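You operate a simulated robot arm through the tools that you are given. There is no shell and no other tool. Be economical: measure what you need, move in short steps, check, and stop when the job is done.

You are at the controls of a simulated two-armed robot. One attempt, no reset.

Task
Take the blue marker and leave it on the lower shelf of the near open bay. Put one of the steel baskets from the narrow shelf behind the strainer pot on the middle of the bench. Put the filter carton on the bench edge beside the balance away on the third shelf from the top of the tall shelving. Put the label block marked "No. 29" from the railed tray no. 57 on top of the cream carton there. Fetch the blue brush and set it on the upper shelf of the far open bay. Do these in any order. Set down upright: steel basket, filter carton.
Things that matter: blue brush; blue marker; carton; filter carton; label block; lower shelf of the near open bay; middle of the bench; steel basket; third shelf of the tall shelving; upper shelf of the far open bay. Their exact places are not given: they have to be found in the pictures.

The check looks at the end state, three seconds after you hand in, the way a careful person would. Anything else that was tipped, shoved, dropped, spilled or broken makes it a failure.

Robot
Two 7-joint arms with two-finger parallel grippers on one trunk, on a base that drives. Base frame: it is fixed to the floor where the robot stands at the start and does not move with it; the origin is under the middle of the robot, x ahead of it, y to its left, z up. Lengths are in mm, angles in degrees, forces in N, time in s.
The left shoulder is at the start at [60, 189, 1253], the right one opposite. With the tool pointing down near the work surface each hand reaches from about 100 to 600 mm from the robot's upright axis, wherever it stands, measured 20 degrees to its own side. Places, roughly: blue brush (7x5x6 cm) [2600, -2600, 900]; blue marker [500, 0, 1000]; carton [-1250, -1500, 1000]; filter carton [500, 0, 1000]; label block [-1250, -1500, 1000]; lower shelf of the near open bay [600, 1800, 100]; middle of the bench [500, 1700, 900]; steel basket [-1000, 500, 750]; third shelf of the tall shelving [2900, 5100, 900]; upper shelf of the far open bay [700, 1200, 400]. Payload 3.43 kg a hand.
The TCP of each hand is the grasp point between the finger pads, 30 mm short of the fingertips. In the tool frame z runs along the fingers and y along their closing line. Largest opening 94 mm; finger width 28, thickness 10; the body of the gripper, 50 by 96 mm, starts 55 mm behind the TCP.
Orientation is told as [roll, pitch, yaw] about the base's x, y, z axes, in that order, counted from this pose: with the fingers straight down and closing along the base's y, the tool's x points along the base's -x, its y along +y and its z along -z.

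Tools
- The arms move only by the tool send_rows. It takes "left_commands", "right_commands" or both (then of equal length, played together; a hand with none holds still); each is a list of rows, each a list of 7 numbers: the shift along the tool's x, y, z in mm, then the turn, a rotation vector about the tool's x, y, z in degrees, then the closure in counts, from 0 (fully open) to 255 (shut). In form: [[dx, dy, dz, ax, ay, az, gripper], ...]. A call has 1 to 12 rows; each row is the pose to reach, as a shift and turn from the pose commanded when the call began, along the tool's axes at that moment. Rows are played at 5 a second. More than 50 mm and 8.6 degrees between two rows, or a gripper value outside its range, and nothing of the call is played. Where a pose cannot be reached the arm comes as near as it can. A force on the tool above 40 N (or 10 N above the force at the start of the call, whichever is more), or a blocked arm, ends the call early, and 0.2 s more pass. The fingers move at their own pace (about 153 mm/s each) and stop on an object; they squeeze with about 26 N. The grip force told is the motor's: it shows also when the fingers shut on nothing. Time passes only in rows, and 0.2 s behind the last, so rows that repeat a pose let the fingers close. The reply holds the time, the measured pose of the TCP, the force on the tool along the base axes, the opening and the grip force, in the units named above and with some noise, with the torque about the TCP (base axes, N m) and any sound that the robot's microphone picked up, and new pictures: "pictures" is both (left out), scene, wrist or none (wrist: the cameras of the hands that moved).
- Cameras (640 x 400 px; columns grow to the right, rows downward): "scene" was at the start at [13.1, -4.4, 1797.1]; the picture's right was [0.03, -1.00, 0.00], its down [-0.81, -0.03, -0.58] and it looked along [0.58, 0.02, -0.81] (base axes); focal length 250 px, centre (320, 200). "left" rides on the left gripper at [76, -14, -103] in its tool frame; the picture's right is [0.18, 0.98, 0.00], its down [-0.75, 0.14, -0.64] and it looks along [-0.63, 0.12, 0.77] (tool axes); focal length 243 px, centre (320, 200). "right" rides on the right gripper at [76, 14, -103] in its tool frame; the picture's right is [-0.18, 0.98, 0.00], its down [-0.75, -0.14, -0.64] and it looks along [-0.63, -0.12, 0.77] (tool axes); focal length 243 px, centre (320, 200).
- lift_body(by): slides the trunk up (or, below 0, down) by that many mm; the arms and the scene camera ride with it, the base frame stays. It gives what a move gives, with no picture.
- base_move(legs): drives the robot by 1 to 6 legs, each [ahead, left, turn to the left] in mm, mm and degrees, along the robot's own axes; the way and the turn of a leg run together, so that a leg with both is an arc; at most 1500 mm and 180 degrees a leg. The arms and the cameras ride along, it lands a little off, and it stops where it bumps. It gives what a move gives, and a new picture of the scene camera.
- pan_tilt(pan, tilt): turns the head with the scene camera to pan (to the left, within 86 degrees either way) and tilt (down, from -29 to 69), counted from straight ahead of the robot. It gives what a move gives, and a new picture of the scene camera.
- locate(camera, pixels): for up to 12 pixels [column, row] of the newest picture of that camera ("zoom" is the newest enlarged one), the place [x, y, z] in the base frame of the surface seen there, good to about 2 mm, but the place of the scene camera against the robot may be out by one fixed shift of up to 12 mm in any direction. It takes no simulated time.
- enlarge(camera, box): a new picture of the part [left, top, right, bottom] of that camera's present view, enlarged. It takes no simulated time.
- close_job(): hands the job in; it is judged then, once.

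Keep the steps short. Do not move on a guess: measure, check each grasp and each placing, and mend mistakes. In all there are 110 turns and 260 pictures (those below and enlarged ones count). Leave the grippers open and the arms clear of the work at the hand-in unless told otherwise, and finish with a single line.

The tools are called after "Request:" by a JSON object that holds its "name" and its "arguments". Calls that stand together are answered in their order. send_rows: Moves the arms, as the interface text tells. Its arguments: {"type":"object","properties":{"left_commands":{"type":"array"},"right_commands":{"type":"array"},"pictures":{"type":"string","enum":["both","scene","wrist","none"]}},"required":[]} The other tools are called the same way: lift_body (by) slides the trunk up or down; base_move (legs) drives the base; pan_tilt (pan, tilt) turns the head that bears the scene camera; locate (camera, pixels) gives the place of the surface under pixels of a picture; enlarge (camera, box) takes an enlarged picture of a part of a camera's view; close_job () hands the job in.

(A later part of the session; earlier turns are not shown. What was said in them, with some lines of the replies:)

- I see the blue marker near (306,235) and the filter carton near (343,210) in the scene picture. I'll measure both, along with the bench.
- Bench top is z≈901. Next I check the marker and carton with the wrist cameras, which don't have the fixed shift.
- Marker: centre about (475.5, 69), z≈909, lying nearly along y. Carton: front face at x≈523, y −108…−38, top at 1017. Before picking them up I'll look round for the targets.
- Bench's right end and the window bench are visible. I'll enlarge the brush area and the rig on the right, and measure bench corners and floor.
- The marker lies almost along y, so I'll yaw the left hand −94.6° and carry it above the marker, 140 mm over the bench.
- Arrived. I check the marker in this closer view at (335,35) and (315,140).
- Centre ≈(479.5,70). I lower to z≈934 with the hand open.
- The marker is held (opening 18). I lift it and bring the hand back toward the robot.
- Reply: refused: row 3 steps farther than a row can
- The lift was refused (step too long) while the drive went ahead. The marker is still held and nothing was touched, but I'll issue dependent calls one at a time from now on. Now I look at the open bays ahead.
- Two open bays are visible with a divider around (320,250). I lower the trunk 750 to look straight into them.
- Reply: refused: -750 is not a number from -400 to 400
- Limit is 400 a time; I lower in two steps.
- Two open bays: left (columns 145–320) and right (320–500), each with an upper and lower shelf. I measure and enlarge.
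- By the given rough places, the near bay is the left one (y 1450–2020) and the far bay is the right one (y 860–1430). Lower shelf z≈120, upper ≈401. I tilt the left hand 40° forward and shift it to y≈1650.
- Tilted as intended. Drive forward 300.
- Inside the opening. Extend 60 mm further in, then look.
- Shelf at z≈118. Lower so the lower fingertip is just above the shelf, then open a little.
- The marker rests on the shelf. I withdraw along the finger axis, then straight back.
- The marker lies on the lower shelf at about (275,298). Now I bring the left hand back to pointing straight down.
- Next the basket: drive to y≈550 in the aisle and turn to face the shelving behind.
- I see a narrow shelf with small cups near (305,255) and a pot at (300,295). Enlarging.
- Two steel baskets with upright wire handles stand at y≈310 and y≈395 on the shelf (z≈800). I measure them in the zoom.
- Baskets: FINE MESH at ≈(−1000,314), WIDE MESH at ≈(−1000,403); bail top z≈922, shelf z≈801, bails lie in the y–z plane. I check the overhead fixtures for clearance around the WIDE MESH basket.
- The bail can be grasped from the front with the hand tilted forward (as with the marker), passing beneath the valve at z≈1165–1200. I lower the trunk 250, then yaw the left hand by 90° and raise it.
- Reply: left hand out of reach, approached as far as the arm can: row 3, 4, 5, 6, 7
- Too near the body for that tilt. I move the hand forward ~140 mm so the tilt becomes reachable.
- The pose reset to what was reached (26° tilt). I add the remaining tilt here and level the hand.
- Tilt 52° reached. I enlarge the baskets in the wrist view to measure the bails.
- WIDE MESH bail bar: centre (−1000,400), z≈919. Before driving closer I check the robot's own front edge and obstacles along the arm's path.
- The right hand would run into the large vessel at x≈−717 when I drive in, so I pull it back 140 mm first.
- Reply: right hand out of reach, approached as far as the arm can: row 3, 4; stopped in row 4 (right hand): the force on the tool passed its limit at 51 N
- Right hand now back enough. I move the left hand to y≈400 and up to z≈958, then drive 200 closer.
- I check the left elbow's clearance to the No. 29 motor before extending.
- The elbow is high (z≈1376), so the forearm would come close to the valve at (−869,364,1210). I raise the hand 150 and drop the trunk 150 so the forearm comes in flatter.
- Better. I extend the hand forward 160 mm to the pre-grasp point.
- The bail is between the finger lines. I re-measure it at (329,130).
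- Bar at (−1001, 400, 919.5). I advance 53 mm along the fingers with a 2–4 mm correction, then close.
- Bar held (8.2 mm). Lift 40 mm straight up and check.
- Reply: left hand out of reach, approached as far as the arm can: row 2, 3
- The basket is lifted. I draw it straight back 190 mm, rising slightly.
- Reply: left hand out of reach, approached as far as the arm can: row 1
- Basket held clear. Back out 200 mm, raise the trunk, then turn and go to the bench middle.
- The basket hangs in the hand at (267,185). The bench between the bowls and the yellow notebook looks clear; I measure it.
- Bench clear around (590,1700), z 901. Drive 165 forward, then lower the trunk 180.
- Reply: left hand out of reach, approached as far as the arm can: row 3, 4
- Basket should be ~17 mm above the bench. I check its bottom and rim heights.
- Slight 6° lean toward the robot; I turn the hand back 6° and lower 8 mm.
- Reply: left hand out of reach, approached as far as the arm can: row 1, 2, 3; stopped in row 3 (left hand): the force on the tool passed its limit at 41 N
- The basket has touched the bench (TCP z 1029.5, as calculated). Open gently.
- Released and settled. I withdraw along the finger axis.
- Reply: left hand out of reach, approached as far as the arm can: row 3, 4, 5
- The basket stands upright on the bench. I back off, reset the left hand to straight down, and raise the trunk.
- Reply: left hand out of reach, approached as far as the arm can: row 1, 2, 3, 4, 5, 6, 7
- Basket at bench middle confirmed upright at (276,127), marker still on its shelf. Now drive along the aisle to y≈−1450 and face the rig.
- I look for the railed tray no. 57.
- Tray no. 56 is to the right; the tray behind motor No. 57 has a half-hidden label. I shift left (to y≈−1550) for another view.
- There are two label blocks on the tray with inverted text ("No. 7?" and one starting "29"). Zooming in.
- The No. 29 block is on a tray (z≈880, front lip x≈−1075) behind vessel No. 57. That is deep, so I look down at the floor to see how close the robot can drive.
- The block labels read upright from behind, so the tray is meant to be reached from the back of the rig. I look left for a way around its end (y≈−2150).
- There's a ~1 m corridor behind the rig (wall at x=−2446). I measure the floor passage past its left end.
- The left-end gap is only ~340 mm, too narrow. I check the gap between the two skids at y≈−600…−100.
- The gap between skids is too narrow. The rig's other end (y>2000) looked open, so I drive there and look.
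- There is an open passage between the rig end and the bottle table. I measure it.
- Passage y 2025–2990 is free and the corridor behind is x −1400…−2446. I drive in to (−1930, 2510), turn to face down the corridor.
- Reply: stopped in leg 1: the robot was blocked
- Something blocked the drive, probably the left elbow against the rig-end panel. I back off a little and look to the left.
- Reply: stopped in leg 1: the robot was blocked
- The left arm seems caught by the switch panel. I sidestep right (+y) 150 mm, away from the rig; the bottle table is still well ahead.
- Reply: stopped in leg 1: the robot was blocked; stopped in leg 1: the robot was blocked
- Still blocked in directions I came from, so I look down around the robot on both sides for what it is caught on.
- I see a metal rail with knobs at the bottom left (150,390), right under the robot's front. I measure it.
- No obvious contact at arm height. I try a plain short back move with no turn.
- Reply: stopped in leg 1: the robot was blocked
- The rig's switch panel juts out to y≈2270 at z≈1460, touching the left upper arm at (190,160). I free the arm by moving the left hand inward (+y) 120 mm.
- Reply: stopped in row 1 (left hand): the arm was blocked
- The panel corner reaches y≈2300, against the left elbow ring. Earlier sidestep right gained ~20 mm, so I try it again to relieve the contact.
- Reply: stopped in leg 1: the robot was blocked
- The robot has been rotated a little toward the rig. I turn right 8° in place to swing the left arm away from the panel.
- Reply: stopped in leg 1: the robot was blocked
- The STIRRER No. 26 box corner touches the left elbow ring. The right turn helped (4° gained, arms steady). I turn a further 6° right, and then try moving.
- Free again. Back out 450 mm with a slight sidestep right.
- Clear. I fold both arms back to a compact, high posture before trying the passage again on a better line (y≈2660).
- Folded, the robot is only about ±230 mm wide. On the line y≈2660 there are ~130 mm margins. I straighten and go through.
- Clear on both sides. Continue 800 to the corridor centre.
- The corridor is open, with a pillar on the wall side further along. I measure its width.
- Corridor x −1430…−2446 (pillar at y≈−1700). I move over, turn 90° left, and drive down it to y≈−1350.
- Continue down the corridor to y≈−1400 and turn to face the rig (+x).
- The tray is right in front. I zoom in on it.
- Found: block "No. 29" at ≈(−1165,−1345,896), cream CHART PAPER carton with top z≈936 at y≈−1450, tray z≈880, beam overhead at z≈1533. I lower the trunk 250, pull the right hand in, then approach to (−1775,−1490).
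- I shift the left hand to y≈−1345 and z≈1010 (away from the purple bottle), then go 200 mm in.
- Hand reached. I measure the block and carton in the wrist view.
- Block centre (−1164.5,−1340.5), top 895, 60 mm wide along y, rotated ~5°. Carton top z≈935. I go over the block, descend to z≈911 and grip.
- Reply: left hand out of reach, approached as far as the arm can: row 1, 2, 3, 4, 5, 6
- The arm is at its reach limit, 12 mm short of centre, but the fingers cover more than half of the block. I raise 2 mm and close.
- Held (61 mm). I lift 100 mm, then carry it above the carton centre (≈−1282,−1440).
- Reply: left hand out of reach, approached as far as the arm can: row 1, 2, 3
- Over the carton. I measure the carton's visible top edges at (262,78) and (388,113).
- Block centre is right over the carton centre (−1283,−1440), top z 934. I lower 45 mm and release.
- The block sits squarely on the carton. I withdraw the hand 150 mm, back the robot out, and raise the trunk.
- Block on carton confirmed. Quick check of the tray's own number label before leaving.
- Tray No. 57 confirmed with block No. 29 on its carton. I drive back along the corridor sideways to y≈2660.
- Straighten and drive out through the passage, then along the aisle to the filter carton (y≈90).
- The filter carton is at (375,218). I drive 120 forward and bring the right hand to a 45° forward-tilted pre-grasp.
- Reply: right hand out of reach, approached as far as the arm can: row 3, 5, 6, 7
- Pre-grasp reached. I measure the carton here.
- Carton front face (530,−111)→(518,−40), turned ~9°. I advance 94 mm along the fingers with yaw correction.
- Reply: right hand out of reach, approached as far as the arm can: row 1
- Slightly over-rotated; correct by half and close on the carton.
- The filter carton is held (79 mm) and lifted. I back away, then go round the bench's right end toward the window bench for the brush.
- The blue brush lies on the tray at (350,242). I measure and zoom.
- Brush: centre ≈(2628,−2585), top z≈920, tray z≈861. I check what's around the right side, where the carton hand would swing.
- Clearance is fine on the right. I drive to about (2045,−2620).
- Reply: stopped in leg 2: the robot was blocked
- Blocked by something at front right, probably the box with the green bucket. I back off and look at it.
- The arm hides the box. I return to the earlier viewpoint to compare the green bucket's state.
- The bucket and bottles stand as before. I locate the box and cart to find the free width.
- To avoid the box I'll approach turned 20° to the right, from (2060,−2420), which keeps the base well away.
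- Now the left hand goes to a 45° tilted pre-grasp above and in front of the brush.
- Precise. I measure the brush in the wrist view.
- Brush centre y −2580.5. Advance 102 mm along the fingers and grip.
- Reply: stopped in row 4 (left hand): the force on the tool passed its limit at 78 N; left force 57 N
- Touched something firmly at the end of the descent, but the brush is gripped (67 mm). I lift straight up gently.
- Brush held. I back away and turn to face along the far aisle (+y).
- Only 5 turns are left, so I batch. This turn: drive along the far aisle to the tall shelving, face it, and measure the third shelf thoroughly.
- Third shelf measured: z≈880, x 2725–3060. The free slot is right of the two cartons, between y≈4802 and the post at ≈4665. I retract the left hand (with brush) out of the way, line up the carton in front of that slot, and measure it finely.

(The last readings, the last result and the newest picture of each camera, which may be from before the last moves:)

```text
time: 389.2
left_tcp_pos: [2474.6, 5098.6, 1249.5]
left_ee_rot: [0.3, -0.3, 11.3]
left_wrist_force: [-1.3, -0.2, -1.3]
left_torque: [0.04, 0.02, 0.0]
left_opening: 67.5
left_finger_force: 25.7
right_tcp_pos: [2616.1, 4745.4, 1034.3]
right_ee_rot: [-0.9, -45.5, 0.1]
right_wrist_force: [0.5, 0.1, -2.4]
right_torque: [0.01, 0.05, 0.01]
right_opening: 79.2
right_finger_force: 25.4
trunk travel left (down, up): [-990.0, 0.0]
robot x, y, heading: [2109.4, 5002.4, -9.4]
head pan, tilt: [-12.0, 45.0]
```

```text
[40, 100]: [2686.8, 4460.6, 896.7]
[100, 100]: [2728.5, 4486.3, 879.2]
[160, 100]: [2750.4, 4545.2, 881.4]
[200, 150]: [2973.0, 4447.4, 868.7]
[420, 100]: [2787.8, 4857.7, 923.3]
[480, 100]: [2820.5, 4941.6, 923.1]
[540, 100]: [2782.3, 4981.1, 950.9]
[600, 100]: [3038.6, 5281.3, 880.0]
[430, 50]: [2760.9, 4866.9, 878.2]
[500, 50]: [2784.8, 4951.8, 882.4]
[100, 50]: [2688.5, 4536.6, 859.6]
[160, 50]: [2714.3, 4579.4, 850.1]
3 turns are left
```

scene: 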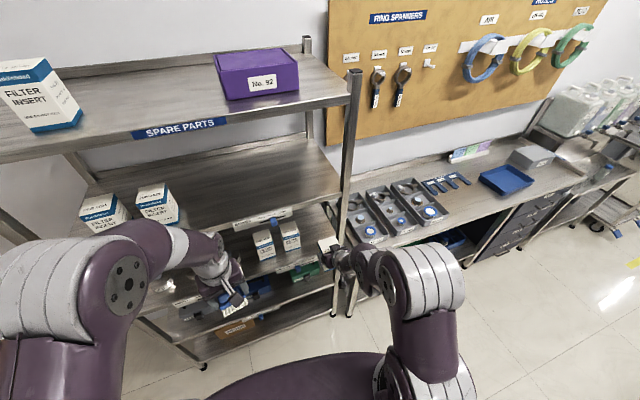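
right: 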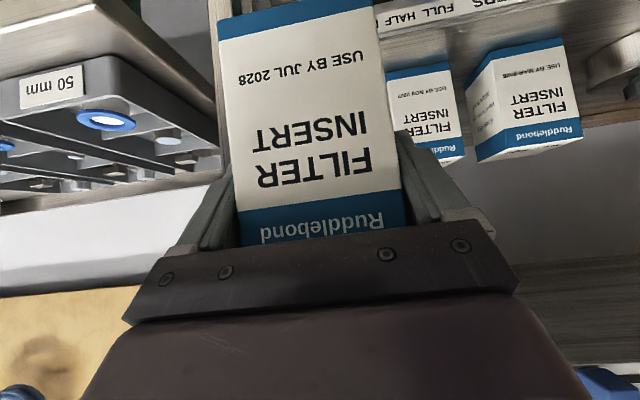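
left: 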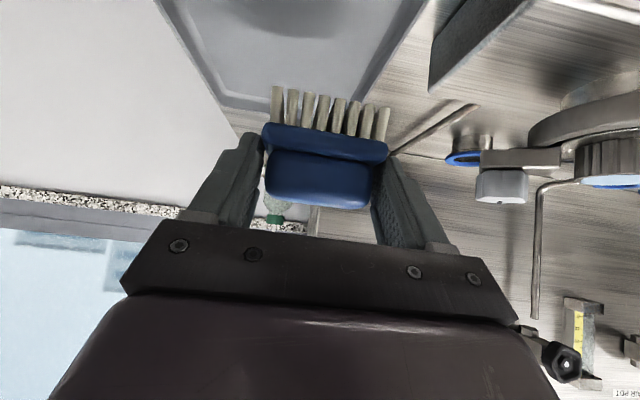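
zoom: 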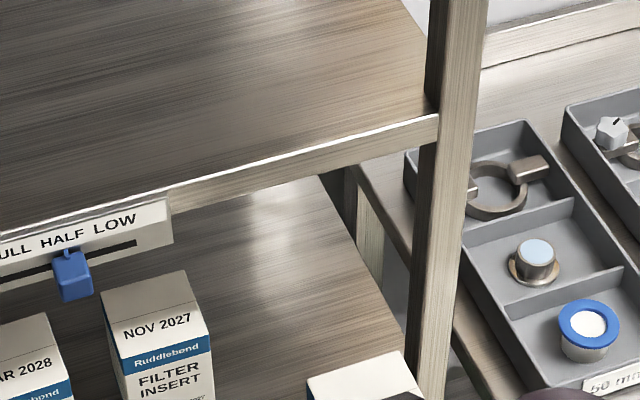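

Slot free between y≈4805 and 4665, centre ≈4735. This turn I insert the carton, lower it onto the shelf, release, withdraw, and then drive the known route round to the far open bay and look into it.

Request:
{"name": "send_rows", "arguments": {"left_commands": [[20, 0, 0, 0, 0, 0, 255], [40, 0, 0, 0, 0, 0, 255]], "pictures": "none"}}

Request:
{"name": "base_move", "arguments": {"legs": [[163.5, 16.5, 0]]}}

Request:
{"name": "lift_body", "arguments": {"by": -66}}

Request:
{"name": "send_rows", "arguments": {"right_commands": [[0, 0, 0, 0, 0, 0, 255], [0, 0, 0, 0, 0, 0, 30], [0, 0, 0, 0, 0, 0, 0], [0, 0, 0, 0, 0, 0, 0], [0, 0, -15, 0, 0, 0, 0], [0, 0, -40, 0, 0, 0, 0]], "pictures": "wrist"}}

Request:
{"name": "base_move", "arguments": {"legs": [[-345, -57, 0]]}}

Request:
{"name": "enlarge", "arguments": {"camera": "scene", "box": [220, 120, 420, 245]}}

Request:
{"name": "send_rows", "arguments": {"right_commands": [[-3, 0, -38, 0, 5.6, 0, 0], [-6, 0, -75, 0, 11.2, 0, 0], [-9, 0, -113, 0, 16.9, 0, 0], [-12, 0, -151, 0, 22.5, 0, 0], [-15, 0, -189, 0, 28.1, 0, 0], [-17, 0, -226, 0, 33.7, 0, 0], [-20, 0, -264, 0, 39.4, 0, 0], [-23, 0, -302, 0, 45, 0, 0]], "pictures": "none"}}

Request:
{"name": "base_move", "arguments": {"legs": [[0, 0, 99.4], [0, 270, 0], [-1500, 0, 0], [-1500, 0, 0], [-1500, 0, 0], [-1500, 0, 0]]}}

Request:
{"name": "base_move", "arguments": {"legs": [[-692, 0, 0], [0, 1500, 0], [0, 250, 0], [1500, 0, 0], [1419, 0, 0], [0, 0, -90]]}}

Request:
{"name": "lift_body", "arguments": {"by": -400}}

Request:
{"name": "lift_body", "arguments": {"by": -60}}

Request:
{"name": "pan_tilt", "arguments": {"pan": 0, "tilt": 52}}

Request:
{"name": "locate", "arguments": {"camera": "scene", "pixels": [[230, 205], [250, 205], [270, 205], [290, 205], [310, 205], [330, 205], [350, 205], [370, 205], [390, 205], [410, 205], [320, 190], [360, 190]]}}

Request:
{"name": "locate", "arguments": {"camera": "scene", "pixels": [[230, 225], [250, 225], [270, 225], [290, 225], [310, 225], [330, 225], [350, 225], [370, 225], [390, 225], [410, 225], [320, 245], [360, 245]]}}

Request:
{"name": "enlarge", "arguments": {"camera": "scene", "box": [180, 130, 460, 310]}}

```text
time: 389.8
left_tcp_pos: [2434.3, 5090.7, 1249.9]
left_ee_rot: [0.4, -0.4, 11.3]
left_wrist_force: [-0.4, -0.2, -0.1]
left_torque: [-0.01, -0.01, 0.01]
left_opening: 67.1
left_finger_force: 26.3
right_tcp_pos: [2615.2, 4746.7, 1034.9]
right_ee_rot: [-0.7, -45.6, 0.2]
right_wrist_force: [-1.0, -0.1, -2.3]
right_torque: [0.02, 0.02, -0.01]
right_opening: 79.1
right_finger_force: 26.4
trunk travel left (down, up): [-990.0, 0.0]
robot x, y, heading: [2108.7, 5002.7, -9.4]
head pan, tilt: [-12.0, 45.0]
```

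```text
time: 391.3
left_tcp_pos: [2595.9, 5080.1, 1249.8]
left_ee_rot: [0.3, -0.5, 11.2]
left_wrist_force: [-0.3, 1.0, -1.2]
left_torque: [-0.01, -0.06, -0.01]
left_opening: 67.0
left_finger_force: 25.6
right_tcp_pos: [2777.7, 4735.1, 1035.6]
right_ee_rot: [-0.8, -45.6, 0.1]
right_wrist_force: [-1.2, -1.1, -1.4]
right_torque: [0.02, 0.03, 0.0]
right_opening: 79.1
right_finger_force: 26.2
trunk travel left (down, up): [-990.0, 0.0]
robot x, y, heading: [2270.5, 4993.0, -9.4]
head pan, tilt: [-12.0, 45.0]
```

scene: 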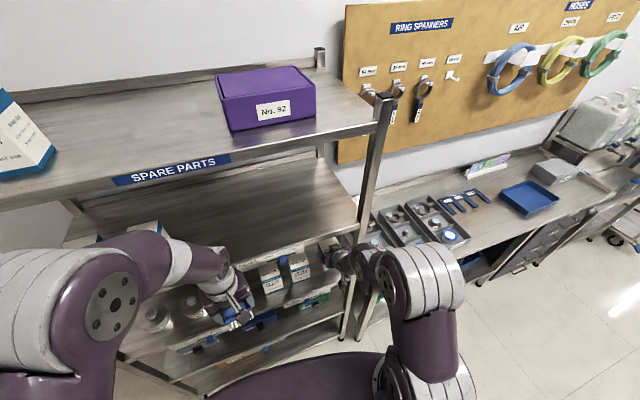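

```text
time: 392.3
left_tcp_pos: [2598.8, 5080.9, 1183.7]
left_ee_rot: [0.3, -0.3, 11.2]
left_wrist_force: [-0.8, -0.7, -0.6]
left_torque: [-0.01, 0.02, 0.0]
left_opening: 67.1
left_finger_force: 25.6
right_tcp_pos: [2779.1, 4734.5, 967.6]
right_ee_rot: [-0.8, -45.5, 0.2]
right_wrist_force: [0.0, 0.0, -2.5]
right_torque: [-0.01, 0.03, 0.0]
right_opening: 79.5
right_finger_force: 25.7
trunk travel left (down, up): [-924.0, 66.0]
robot x, y, heading: [2274.5, 4994.6, -9.2]
head pan, tilt: [-12.0, 45.0]
```

```text
time: 393.7
left_tcp_pos: [2598.3, 5081.5, 1183.6]
left_ee_rot: [0.2, -0.3, 11.1]
left_wrist_force: [-0.1, -0.2, -1.2]
left_torque: [0.02, 0.06, 0.01]
left_opening: 67.3
left_finger_force: 25.9
right_tcp_pos: [2752.4, 4738.9, 997.5]
right_ee_rot: [-0.1, -45.5, -0.6]
right_wrist_force: [-0.3, 0.3, -0.4]
right_torque: [0.04, 0.01, 0.04]
right_opening: 93.8
right_finger_force: 0.1
trunk travel left (down, up): [-924.0, 66.0]
robot x, y, heading: [2273.4, 4992.5, -9.1]
head pan, tilt: [-12.0, 45.0]
```

right: 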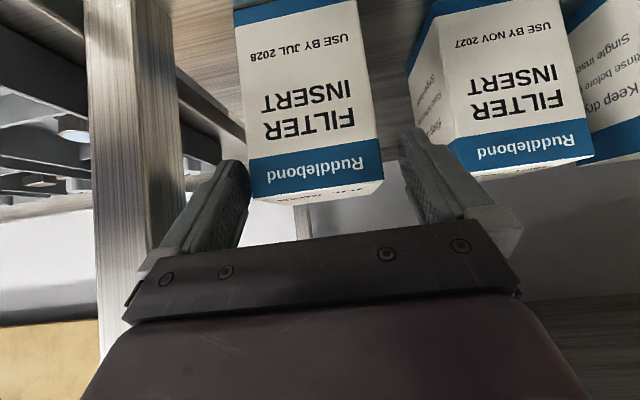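

```text
time: 396.0
left_tcp_pos: [2253.5, 5080.6, 1183.6]
left_ee_rot: [0.4, -0.2, 11.5]
left_wrist_force: [0.3, 0.5, -1.2]
left_torque: [0.04, -0.03, 0.0]
left_opening: 67.0
left_finger_force: 25.6
right_tcp_pos: [2408.9, 4737.9, 995.8]
right_ee_rot: [-0.1, -45.3, -0.4]
right_wrist_force: [0.0, -0.7, 0.6]
right_torque: [-0.02, -0.01, -0.02]
right_opening: 93.9
right_finger_force: 0.0
trunk travel left (down, up): [-924.0, 66.0]
robot x, y, heading: [1927.8, 4988.8, -8.7]
head pan, tilt: [-12.0, 45.0]
```

scene: 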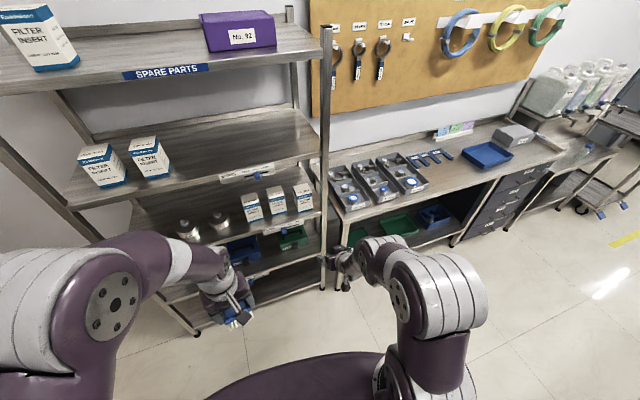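

```text
3.20 times, centred on (320, 182) of scene
```

zoom: 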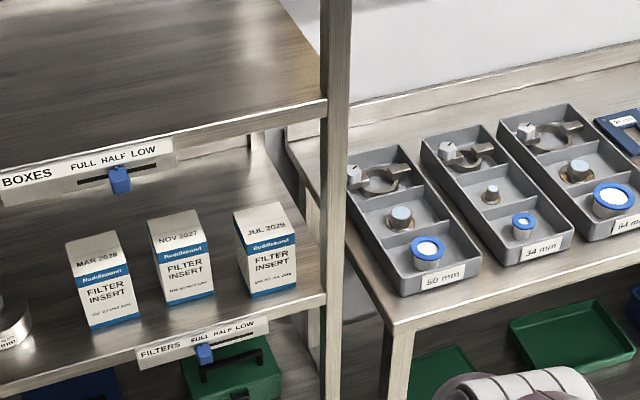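

```text
time: 397.8
left_tcp_pos: [2247.6, 5080.7, 1183.9]
left_ee_rot: [0.2, -0.4, 11.5]
left_wrist_force: [0.2, -0.2, -1.2]
left_torque: [-0.02, -0.02, 0.03]
left_opening: 67.0
left_finger_force: 26.2
right_tcp_pos: [2205.3, 4741.8, 1224.6]
right_ee_rot: [0.2, -0.5, -0.7]
right_wrist_force: [-2.2, -2.1, 0.7]
right_torque: [0.09, -0.07, 0.0]
right_opening: 93.9
right_finger_force: 0.0
right hand out of reach, approached as far as the arm can: row 6, 7
trunk travel left (down, up): [-924.0, 66.0]
robot x, y, heading: [1927.8, 4990.3, -9.3]
head pan, tilt: [-12.0, 45.0]
```

```text
time: 432.0
left_tcp_pos: [1600.8, -708.4, 1184.3]
left_ee_rot: [0.3, -0.2, 112.7]
left_wrist_force: [-1.0, 0.3, -1.1]
left_torque: [0.01, 0.01, 0.01]
left_opening: 67.2
left_finger_force: 25.4
right_tcp_pos: [1942.6, -683.0, 1223.9]
right_ee_rot: [-0.1, -0.4, 100.8]
right_wrist_force: [0.3, -0.4, -0.7]
right_torque: [0.0, -0.01, -0.01]
right_opening: 93.9
right_finger_force: 0.0
trunk travel left (down, up): [-924.0, 66.0]
robot x, y, heading: [1753.3, -1008.7, 92.2]
head pan, tilt: [-12.0, 45.0]
```

scene: 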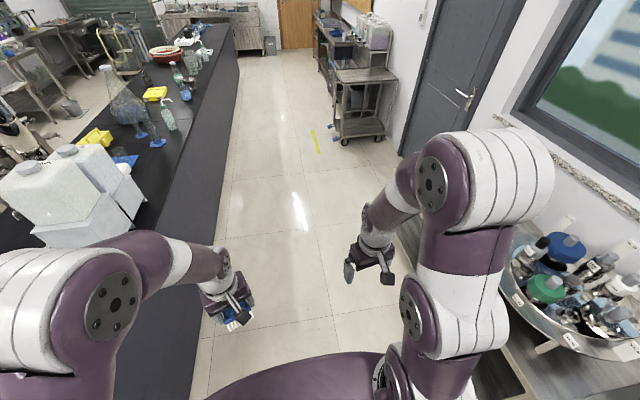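

```text
time: 461.6
left_tcp_pos: [230.4, 1294.9, 1184.1]
left_ee_rot: [0.3, -0.3, 23.0]
left_wrist_force: [-0.5, -0.6, -0.3]
left_torque: [0.01, -0.01, 0.01]
left_opening: 67.3
left_finger_force: 26.5
right_tcp_pos: [254.8, 953.2, 1224.1]
right_ee_rot: [-0.1, -0.4, 11.0]
right_wrist_force: [-0.4, -0.7, -0.1]
right_torque: [-0.01, 0.01, 0.03]
right_opening: 94.1
right_finger_force: 0.1
trunk travel left (down, up): [-924.0, 66.0]
robot x, y, heading: [-70.5, 1146.5, 2.6]
head pan, tilt: [-12.0, 45.0]
```

scene: 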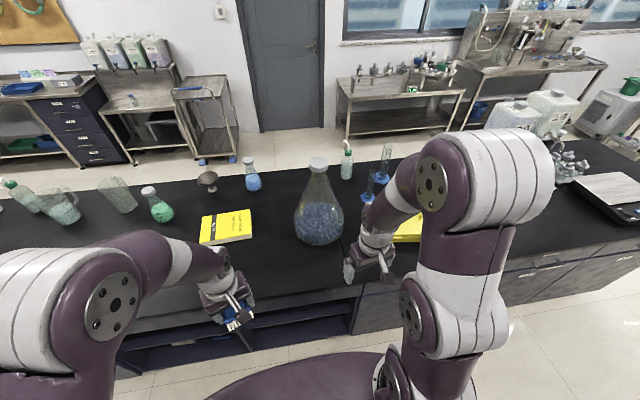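

```text
time: 465.4
left_tcp_pos: [229.0, 1295.4, 783.9]
left_ee_rot: [0.4, -0.2, 23.0]
left_wrist_force: [-1.1, 0.3, -1.2]
left_torque: [0.01, 0.0, -0.01]
left_opening: 67.4
left_finger_force: 25.8
right_tcp_pos: [255.0, 952.9, 824.2]
right_ee_rot: [-0.2, -0.4, 11.1]
right_wrist_force: [-0.4, 0.1, 0.9]
right_torque: [0.02, 0.0, -0.05]
right_opening: 94.1
right_finger_force: 0.0
trunk travel left (down, up): [-524.0, 466.0]
robot x, y, heading: [-69.3, 1146.8, 2.4]
head pan, tilt: [-12.0, 45.0]
```

```text
time: 466.4
left_tcp_pos: [229.2, 1294.6, 724.2]
left_ee_rot: [0.2, -0.4, 23.1]
left_wrist_force: [-0.4, 0.5, -1.4]
left_torque: [0.03, 0.0, 0.0]
left_opening: 67.1
left_finger_force: 26.0
right_tcp_pos: [255.7, 953.0, 763.4]
right_ee_rot: [-0.1, -0.4, 11.0]
right_wrist_force: [-0.2, -0.2, 0.0]
right_torque: [0.02, 0.03, 0.0]
right_opening: 94.0
right_finger_force: 0.1
trunk travel left (down, up): [-464.0, 526.0]
robot x, y, heading: [-71.5, 1144.8, 2.4]
head pan, tilt: [-12.0, 45.0]
```

```text
time: 467.2
left_tcp_pos: [229.6, 1295.1, 724.0]
left_ee_rot: [0.3, -0.3, 23.0]
left_wrist_force: [0.1, 0.8, -0.7]
left_torque: [0.01, 0.03, 0.01]
left_opening: 67.3
left_finger_force: 26.3
right_tcp_pos: [255.8, 952.6, 764.4]
right_ee_rot: [0.0, -0.4, 11.0]
right_wrist_force: [-0.1, -0.6, -0.2]
right_torque: [-0.02, -0.01, 0.05]
right_opening: 94.3
right_finger_force: 0.1
trunk travel left (down, up): [-464.0, 526.0]
robot x, y, heading: [-73.2, 1143.3, 2.2]
head pan, tilt: [0.0, 52.0]
```

scene: 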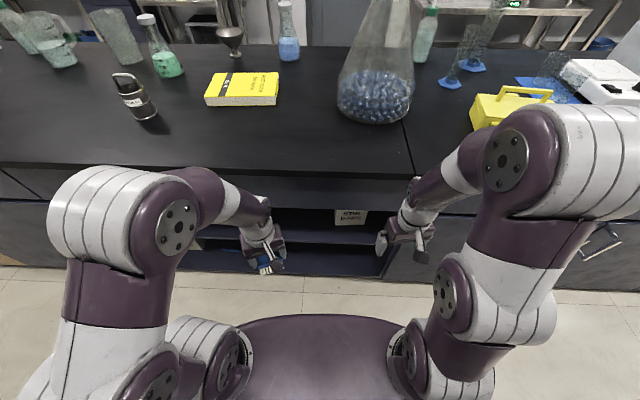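

```text
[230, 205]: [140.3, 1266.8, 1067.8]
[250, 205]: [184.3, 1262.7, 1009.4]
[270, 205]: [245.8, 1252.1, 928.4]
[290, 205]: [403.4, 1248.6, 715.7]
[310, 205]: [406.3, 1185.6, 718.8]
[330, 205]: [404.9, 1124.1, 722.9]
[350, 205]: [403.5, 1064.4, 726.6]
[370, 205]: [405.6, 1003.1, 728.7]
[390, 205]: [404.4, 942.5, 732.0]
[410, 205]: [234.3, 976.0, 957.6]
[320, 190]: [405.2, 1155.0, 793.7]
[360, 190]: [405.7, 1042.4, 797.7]
```

```text
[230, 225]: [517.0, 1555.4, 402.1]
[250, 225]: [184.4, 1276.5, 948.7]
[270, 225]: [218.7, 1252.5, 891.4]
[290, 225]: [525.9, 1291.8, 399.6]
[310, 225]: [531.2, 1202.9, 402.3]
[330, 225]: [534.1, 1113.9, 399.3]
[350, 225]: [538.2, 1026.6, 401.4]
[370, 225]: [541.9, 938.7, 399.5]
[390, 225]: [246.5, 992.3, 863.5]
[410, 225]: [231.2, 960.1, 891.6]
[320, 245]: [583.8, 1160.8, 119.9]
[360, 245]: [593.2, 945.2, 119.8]
```

```text
2.22 times, centred on (320, 220) of scene
2 turns are left
```

zoom: 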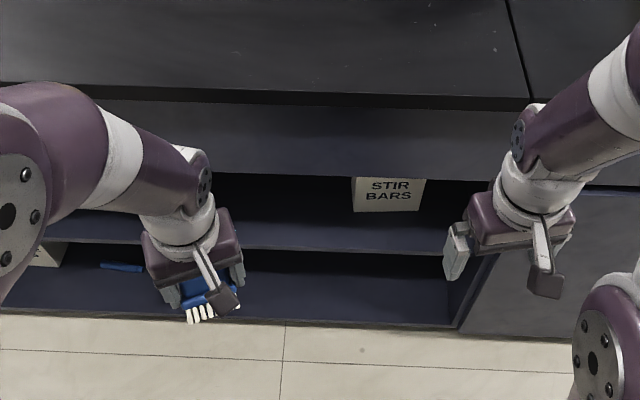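

The filter carton stands upright on the third shelf (JUL 2028, beside the two others), and the marker is still in place. This turn: back off, tilt the left hand, insert the brush over the far bay's upper shelf (z≈400), set it down, withdraw, and take pictures.

Request:
{"name": "base_move", "arguments": {"legs": [[-170, 45, -2.2]]}}

Request:
{"name": "send_rows", "arguments": {"left_commands": [[-22.7, -18, 25.4, 0, -4.5, 0, 255], [-45.5, -36.3, 50.8, 0, -9, 0, 255], [-68.2, -54.5, 76.2, 0, -13.5, 0, 255], [-91, -72.6, 101.6, 0, -18, 0, 255], [-113.7, -90.8, 127, 0, -22.5, 0, 255], [-136.4, -109, 152.4, 0, -27, 0, 255], [-159.2, -127, 177.8, 0, -31.5, 0, 255], [-182, -145, 203, 0, -36, 0, 255], [-204.7, -163.4, 228.6, 0, -40.5, 0, 255], [-227.4, -181.5, 254, 0, -45, 0, 255]], "pictures": "scene"}}

Request:
{"name": "base_move", "arguments": {"legs": [[175, 0, 0]]}}

Request:
{"name": "lift_body", "arguments": {"by": -17}}

Request:
{"name": "send_rows", "arguments": {"left_commands": [[0, 0, 0, 0, 0, 0, 255], [0, 0, 0, 0, 0, 0, 60], [0, 0, 0, 0, 0, 0, 0], [0, 0, 0, 0, 0, 0, 0], [17, 0, -19, 0, 0, 0, 0], [38, 0, -42, 0, 0, 0, 0], [62, 0, -68, 0, 0, 0, 0]], "pictures": "wrist"}}

Request:
{"name": "base_move", "arguments": {"legs": [[-190, 0, 0]]}}

Request:
{"name": "pan_tilt", "arguments": {"pan": 5, "tilt": 48}}

Request:
{"name": "enlarge", "arguments": {"camera": "scene", "box": [180, 130, 460, 310]}}

Request:
{"name": "enlarge", "arguments": {"camera": "left", "box": [0, 0, 640, 400]}}

```text
time: 468.6
left_tcp_pos: [62.9, 1325.6, 723.8]
left_ee_rot: [0.4, -0.4, 20.9]
left_wrist_force: [-0.4, -0.1, -1.2]
left_torque: [0.01, 0.02, -0.02]
left_opening: 67.1
left_finger_force: 26.1
right_tcp_pos: [75.3, 980.7, 765.2]
right_ee_rot: [-0.1, -0.5, 8.9]
right_wrist_force: [0.7, 0.0, 0.8]
right_torque: [-0.04, -0.02, 0.04]
right_opening: 93.9
right_finger_force: 0.1
trunk travel left (down, up): [-464.0, 526.0]
robot x, y, heading: [-241.5, 1183.1, 0.3]
head pan, tilt: [0.0, 52.0]
```

scene: 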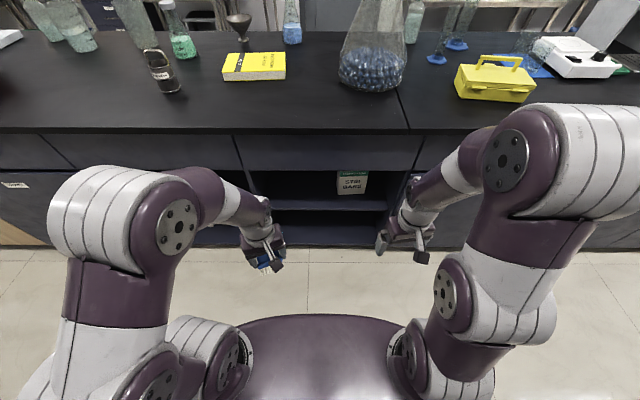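

```text
time: 470.9
left_tcp_pos: [342.5, 1238.8, 469.0]
left_ee_rot: [0.3, -45.4, 20.6]
left_wrist_force: [0.4, 0.3, -0.5]
left_torque: [-0.03, -0.01, -0.01]
left_opening: 67.5
left_finger_force: 25.8
right_tcp_pos: [77.2, 981.6, 764.0]
right_ee_rot: [-0.2, -0.3, 8.8]
right_wrist_force: [-0.3, -0.6, -1.2]
right_torque: [-0.01, 0.01, 0.0]
right_opening: 94.0
right_finger_force: 0.0
trunk travel left (down, up): [-464.0, 526.0]
robot x, y, heading: [-243.6, 1184.8, 0.6]
head pan, tilt: [0.0, 52.0]
```

scene: 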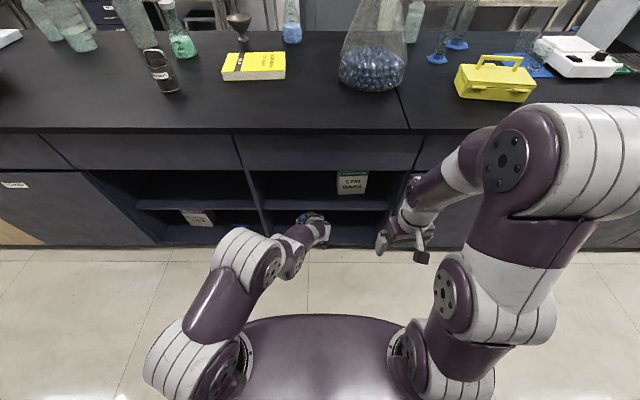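

```text
time: 472.4
left_tcp_pos: [519.4, 1237.8, 469.0]
left_ee_rot: [0.5, -45.2, 20.5]
left_wrist_force: [0.1, -0.6, -1.0]
left_torque: [-0.01, 0.03, -0.03]
left_opening: 67.4
left_finger_force: 26.0
right_tcp_pos: [254.2, 980.9, 763.9]
right_ee_rot: [0.0, -0.3, 8.7]
right_wrist_force: [0.9, 0.9, 0.3]
right_torque: [-0.01, 0.02, 0.01]
right_opening: 93.9
right_finger_force: 0.1
trunk travel left (down, up): [-464.0, 526.0]
robot x, y, heading: [-68.4, 1185.0, 0.3]
head pan, tilt: [0.0, 52.0]
```

scene: 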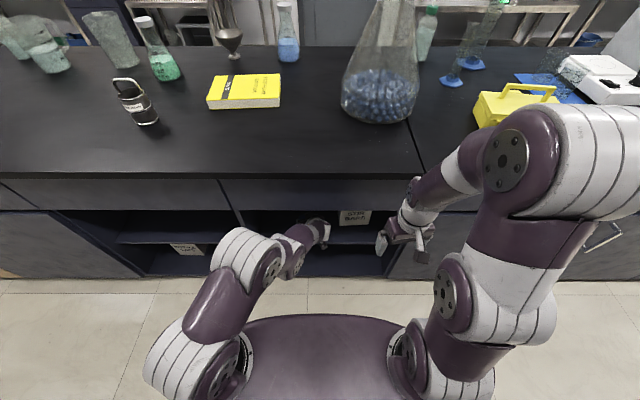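

```text
time: 473.0
left_tcp_pos: [520.2, 1238.0, 452.5]
left_ee_rot: [0.4, -45.3, 20.4]
left_wrist_force: [0.2, 0.4, -0.9]
left_torque: [0.0, 0.02, 0.03]
left_opening: 67.2
left_finger_force: 25.9
right_tcp_pos: [252.9, 981.3, 748.1]
right_ee_rot: [-0.1, -0.5, 8.7]
right_wrist_force: [-0.3, 0.5, 0.5]
right_torque: [-0.02, -0.01, 0.02]
right_opening: 93.8
right_finger_force: 0.0
trunk travel left (down, up): [-447.0, 543.0]
robot x, y, heading: [-64.9, 1184.9, -0.1]
head pan, tilt: [0.0, 52.0]
```

```text
time: 474.6
left_tcp_pos: [432.2, 1204.8, 458.3]
left_ee_rot: [0.6, -45.3, 20.4]
left_wrist_force: [0.2, 0.1, -0.1]
left_torque: [0.03, 0.03, 0.04]
left_opening: 94.2
left_finger_force: 0.1
right_tcp_pos: [252.9, 981.1, 747.2]
right_ee_rot: [-0.1, -0.4, 8.6]
right_wrist_force: [0.2, -0.1, -0.8]
right_torque: [0.01, -0.02, 0.0]
right_opening: 94.0
right_finger_force: 0.0
trunk travel left (down, up): [-447.0, 543.0]
robot x, y, heading: [-67.0, 1182.8, 0.5]
head pan, tilt: [0.0, 52.0]
```

left: 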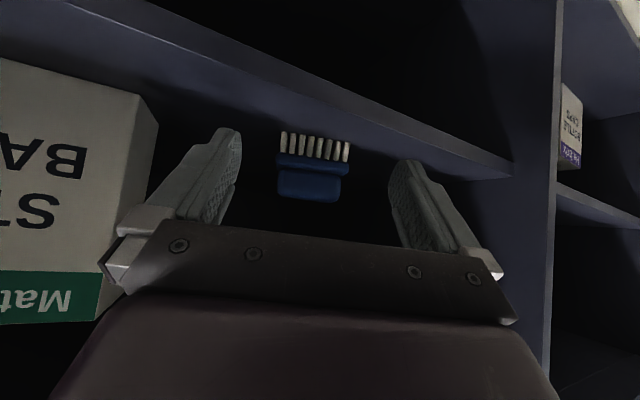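

```text
time: 476.1
left_tcp_pos: [245.9, 1204.3, 457.3]
left_ee_rot: [0.4, -45.3, 20.3]
left_wrist_force: [0.2, 0.8, -0.8]
left_torque: [-0.03, 0.0, -0.01]
left_opening: 93.9
left_finger_force: 0.0
right_tcp_pos: [63.6, 980.9, 747.8]
right_ee_rot: [-0.1, -0.4, 8.7]
right_wrist_force: [0.3, -0.4, -0.3]
right_torque: [0.0, -0.01, 0.03]
right_opening: 94.1
right_finger_force: 0.1
trunk travel left (down, up): [-447.0, 543.0]
robot x, y, heading: [-251.6, 1183.2, 0.0]
head pan, tilt: [0.0, 52.0]
```

scene: 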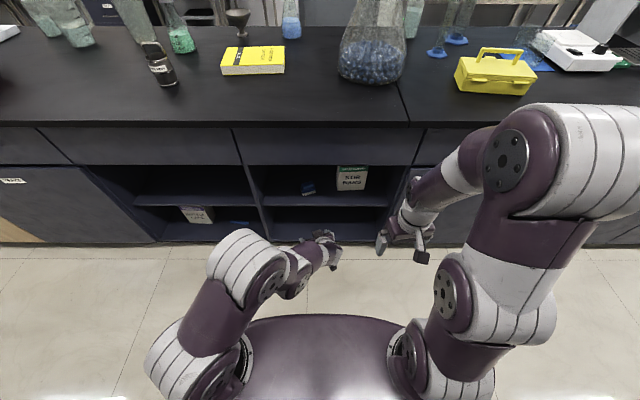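

```text
time: 476.8
left_tcp_pos: [245.9, 1204.3, 457.4]
left_ee_rot: [0.4, -45.3, 20.5]
left_wrist_force: [0.6, 0.8, -0.3]
left_torque: [-0.02, 0.0, -0.01]
left_opening: 93.9
left_finger_force: 0.1
right_tcp_pos: [64.8, 979.9, 747.4]
right_ee_rot: [0.0, -0.4, 8.7]
right_wrist_force: [-0.3, 0.2, 0.2]
right_torque: [0.02, 0.01, -0.02]
right_opening: 94.4
right_finger_force: 0.1
trunk travel left (down, up): [-447.0, 543.0]
robot x, y, heading: [-254.9, 1181.7, 0.2]
head pan, tilt: [5.0, 48.0]
```

scene: 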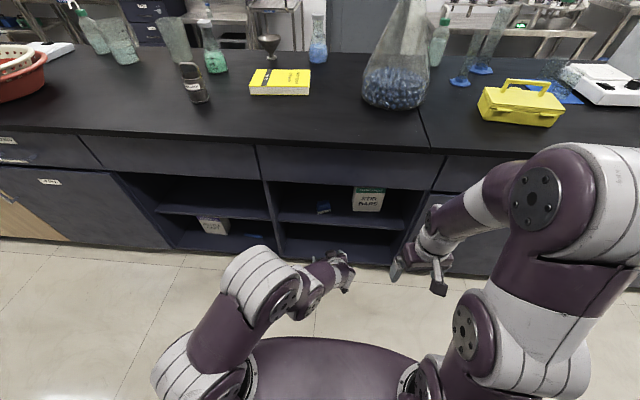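

```text
2.22 times, centred on (320, 220) of scene
```

zoom: 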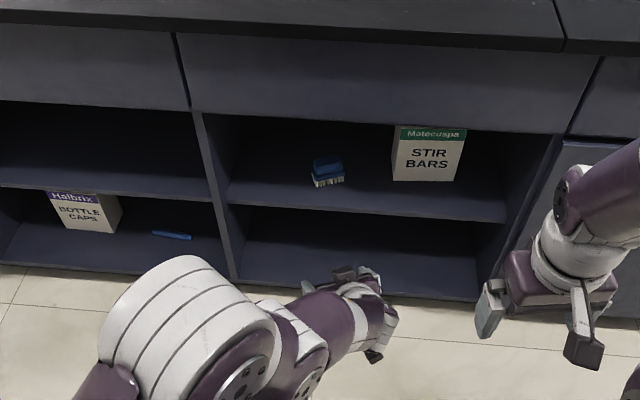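

```text
1.00 times, centred on (320, 200) of left (not enlarged: the box is as wide or as high as the picture)
1 turns are left
```

zoom: 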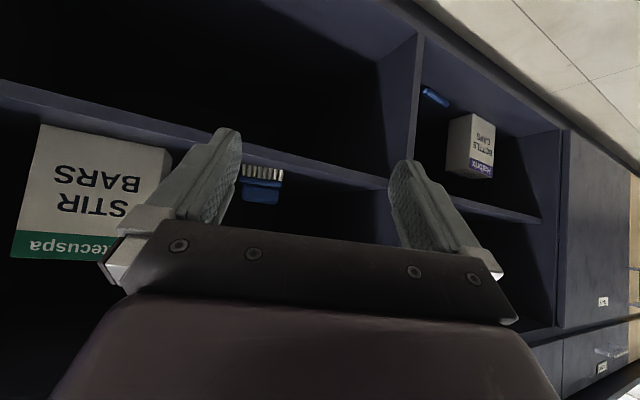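

The brush stands upright on the upper shelf of the far bay, and the marker is on the lower shelf of the near bay. The basket is at the bench middle, and the carton and label block are in place. Both grippers are open and clear, so I hand in.

Request:
{"name": "close_job", "arguments": {}}

```text
The job is handed in.
```

All five items were placed and the job is handed in; the robot was blocked twice while driving (at the rig end and near the box with the green bucket), and I saw nothing displaced in the pictures afterwards.
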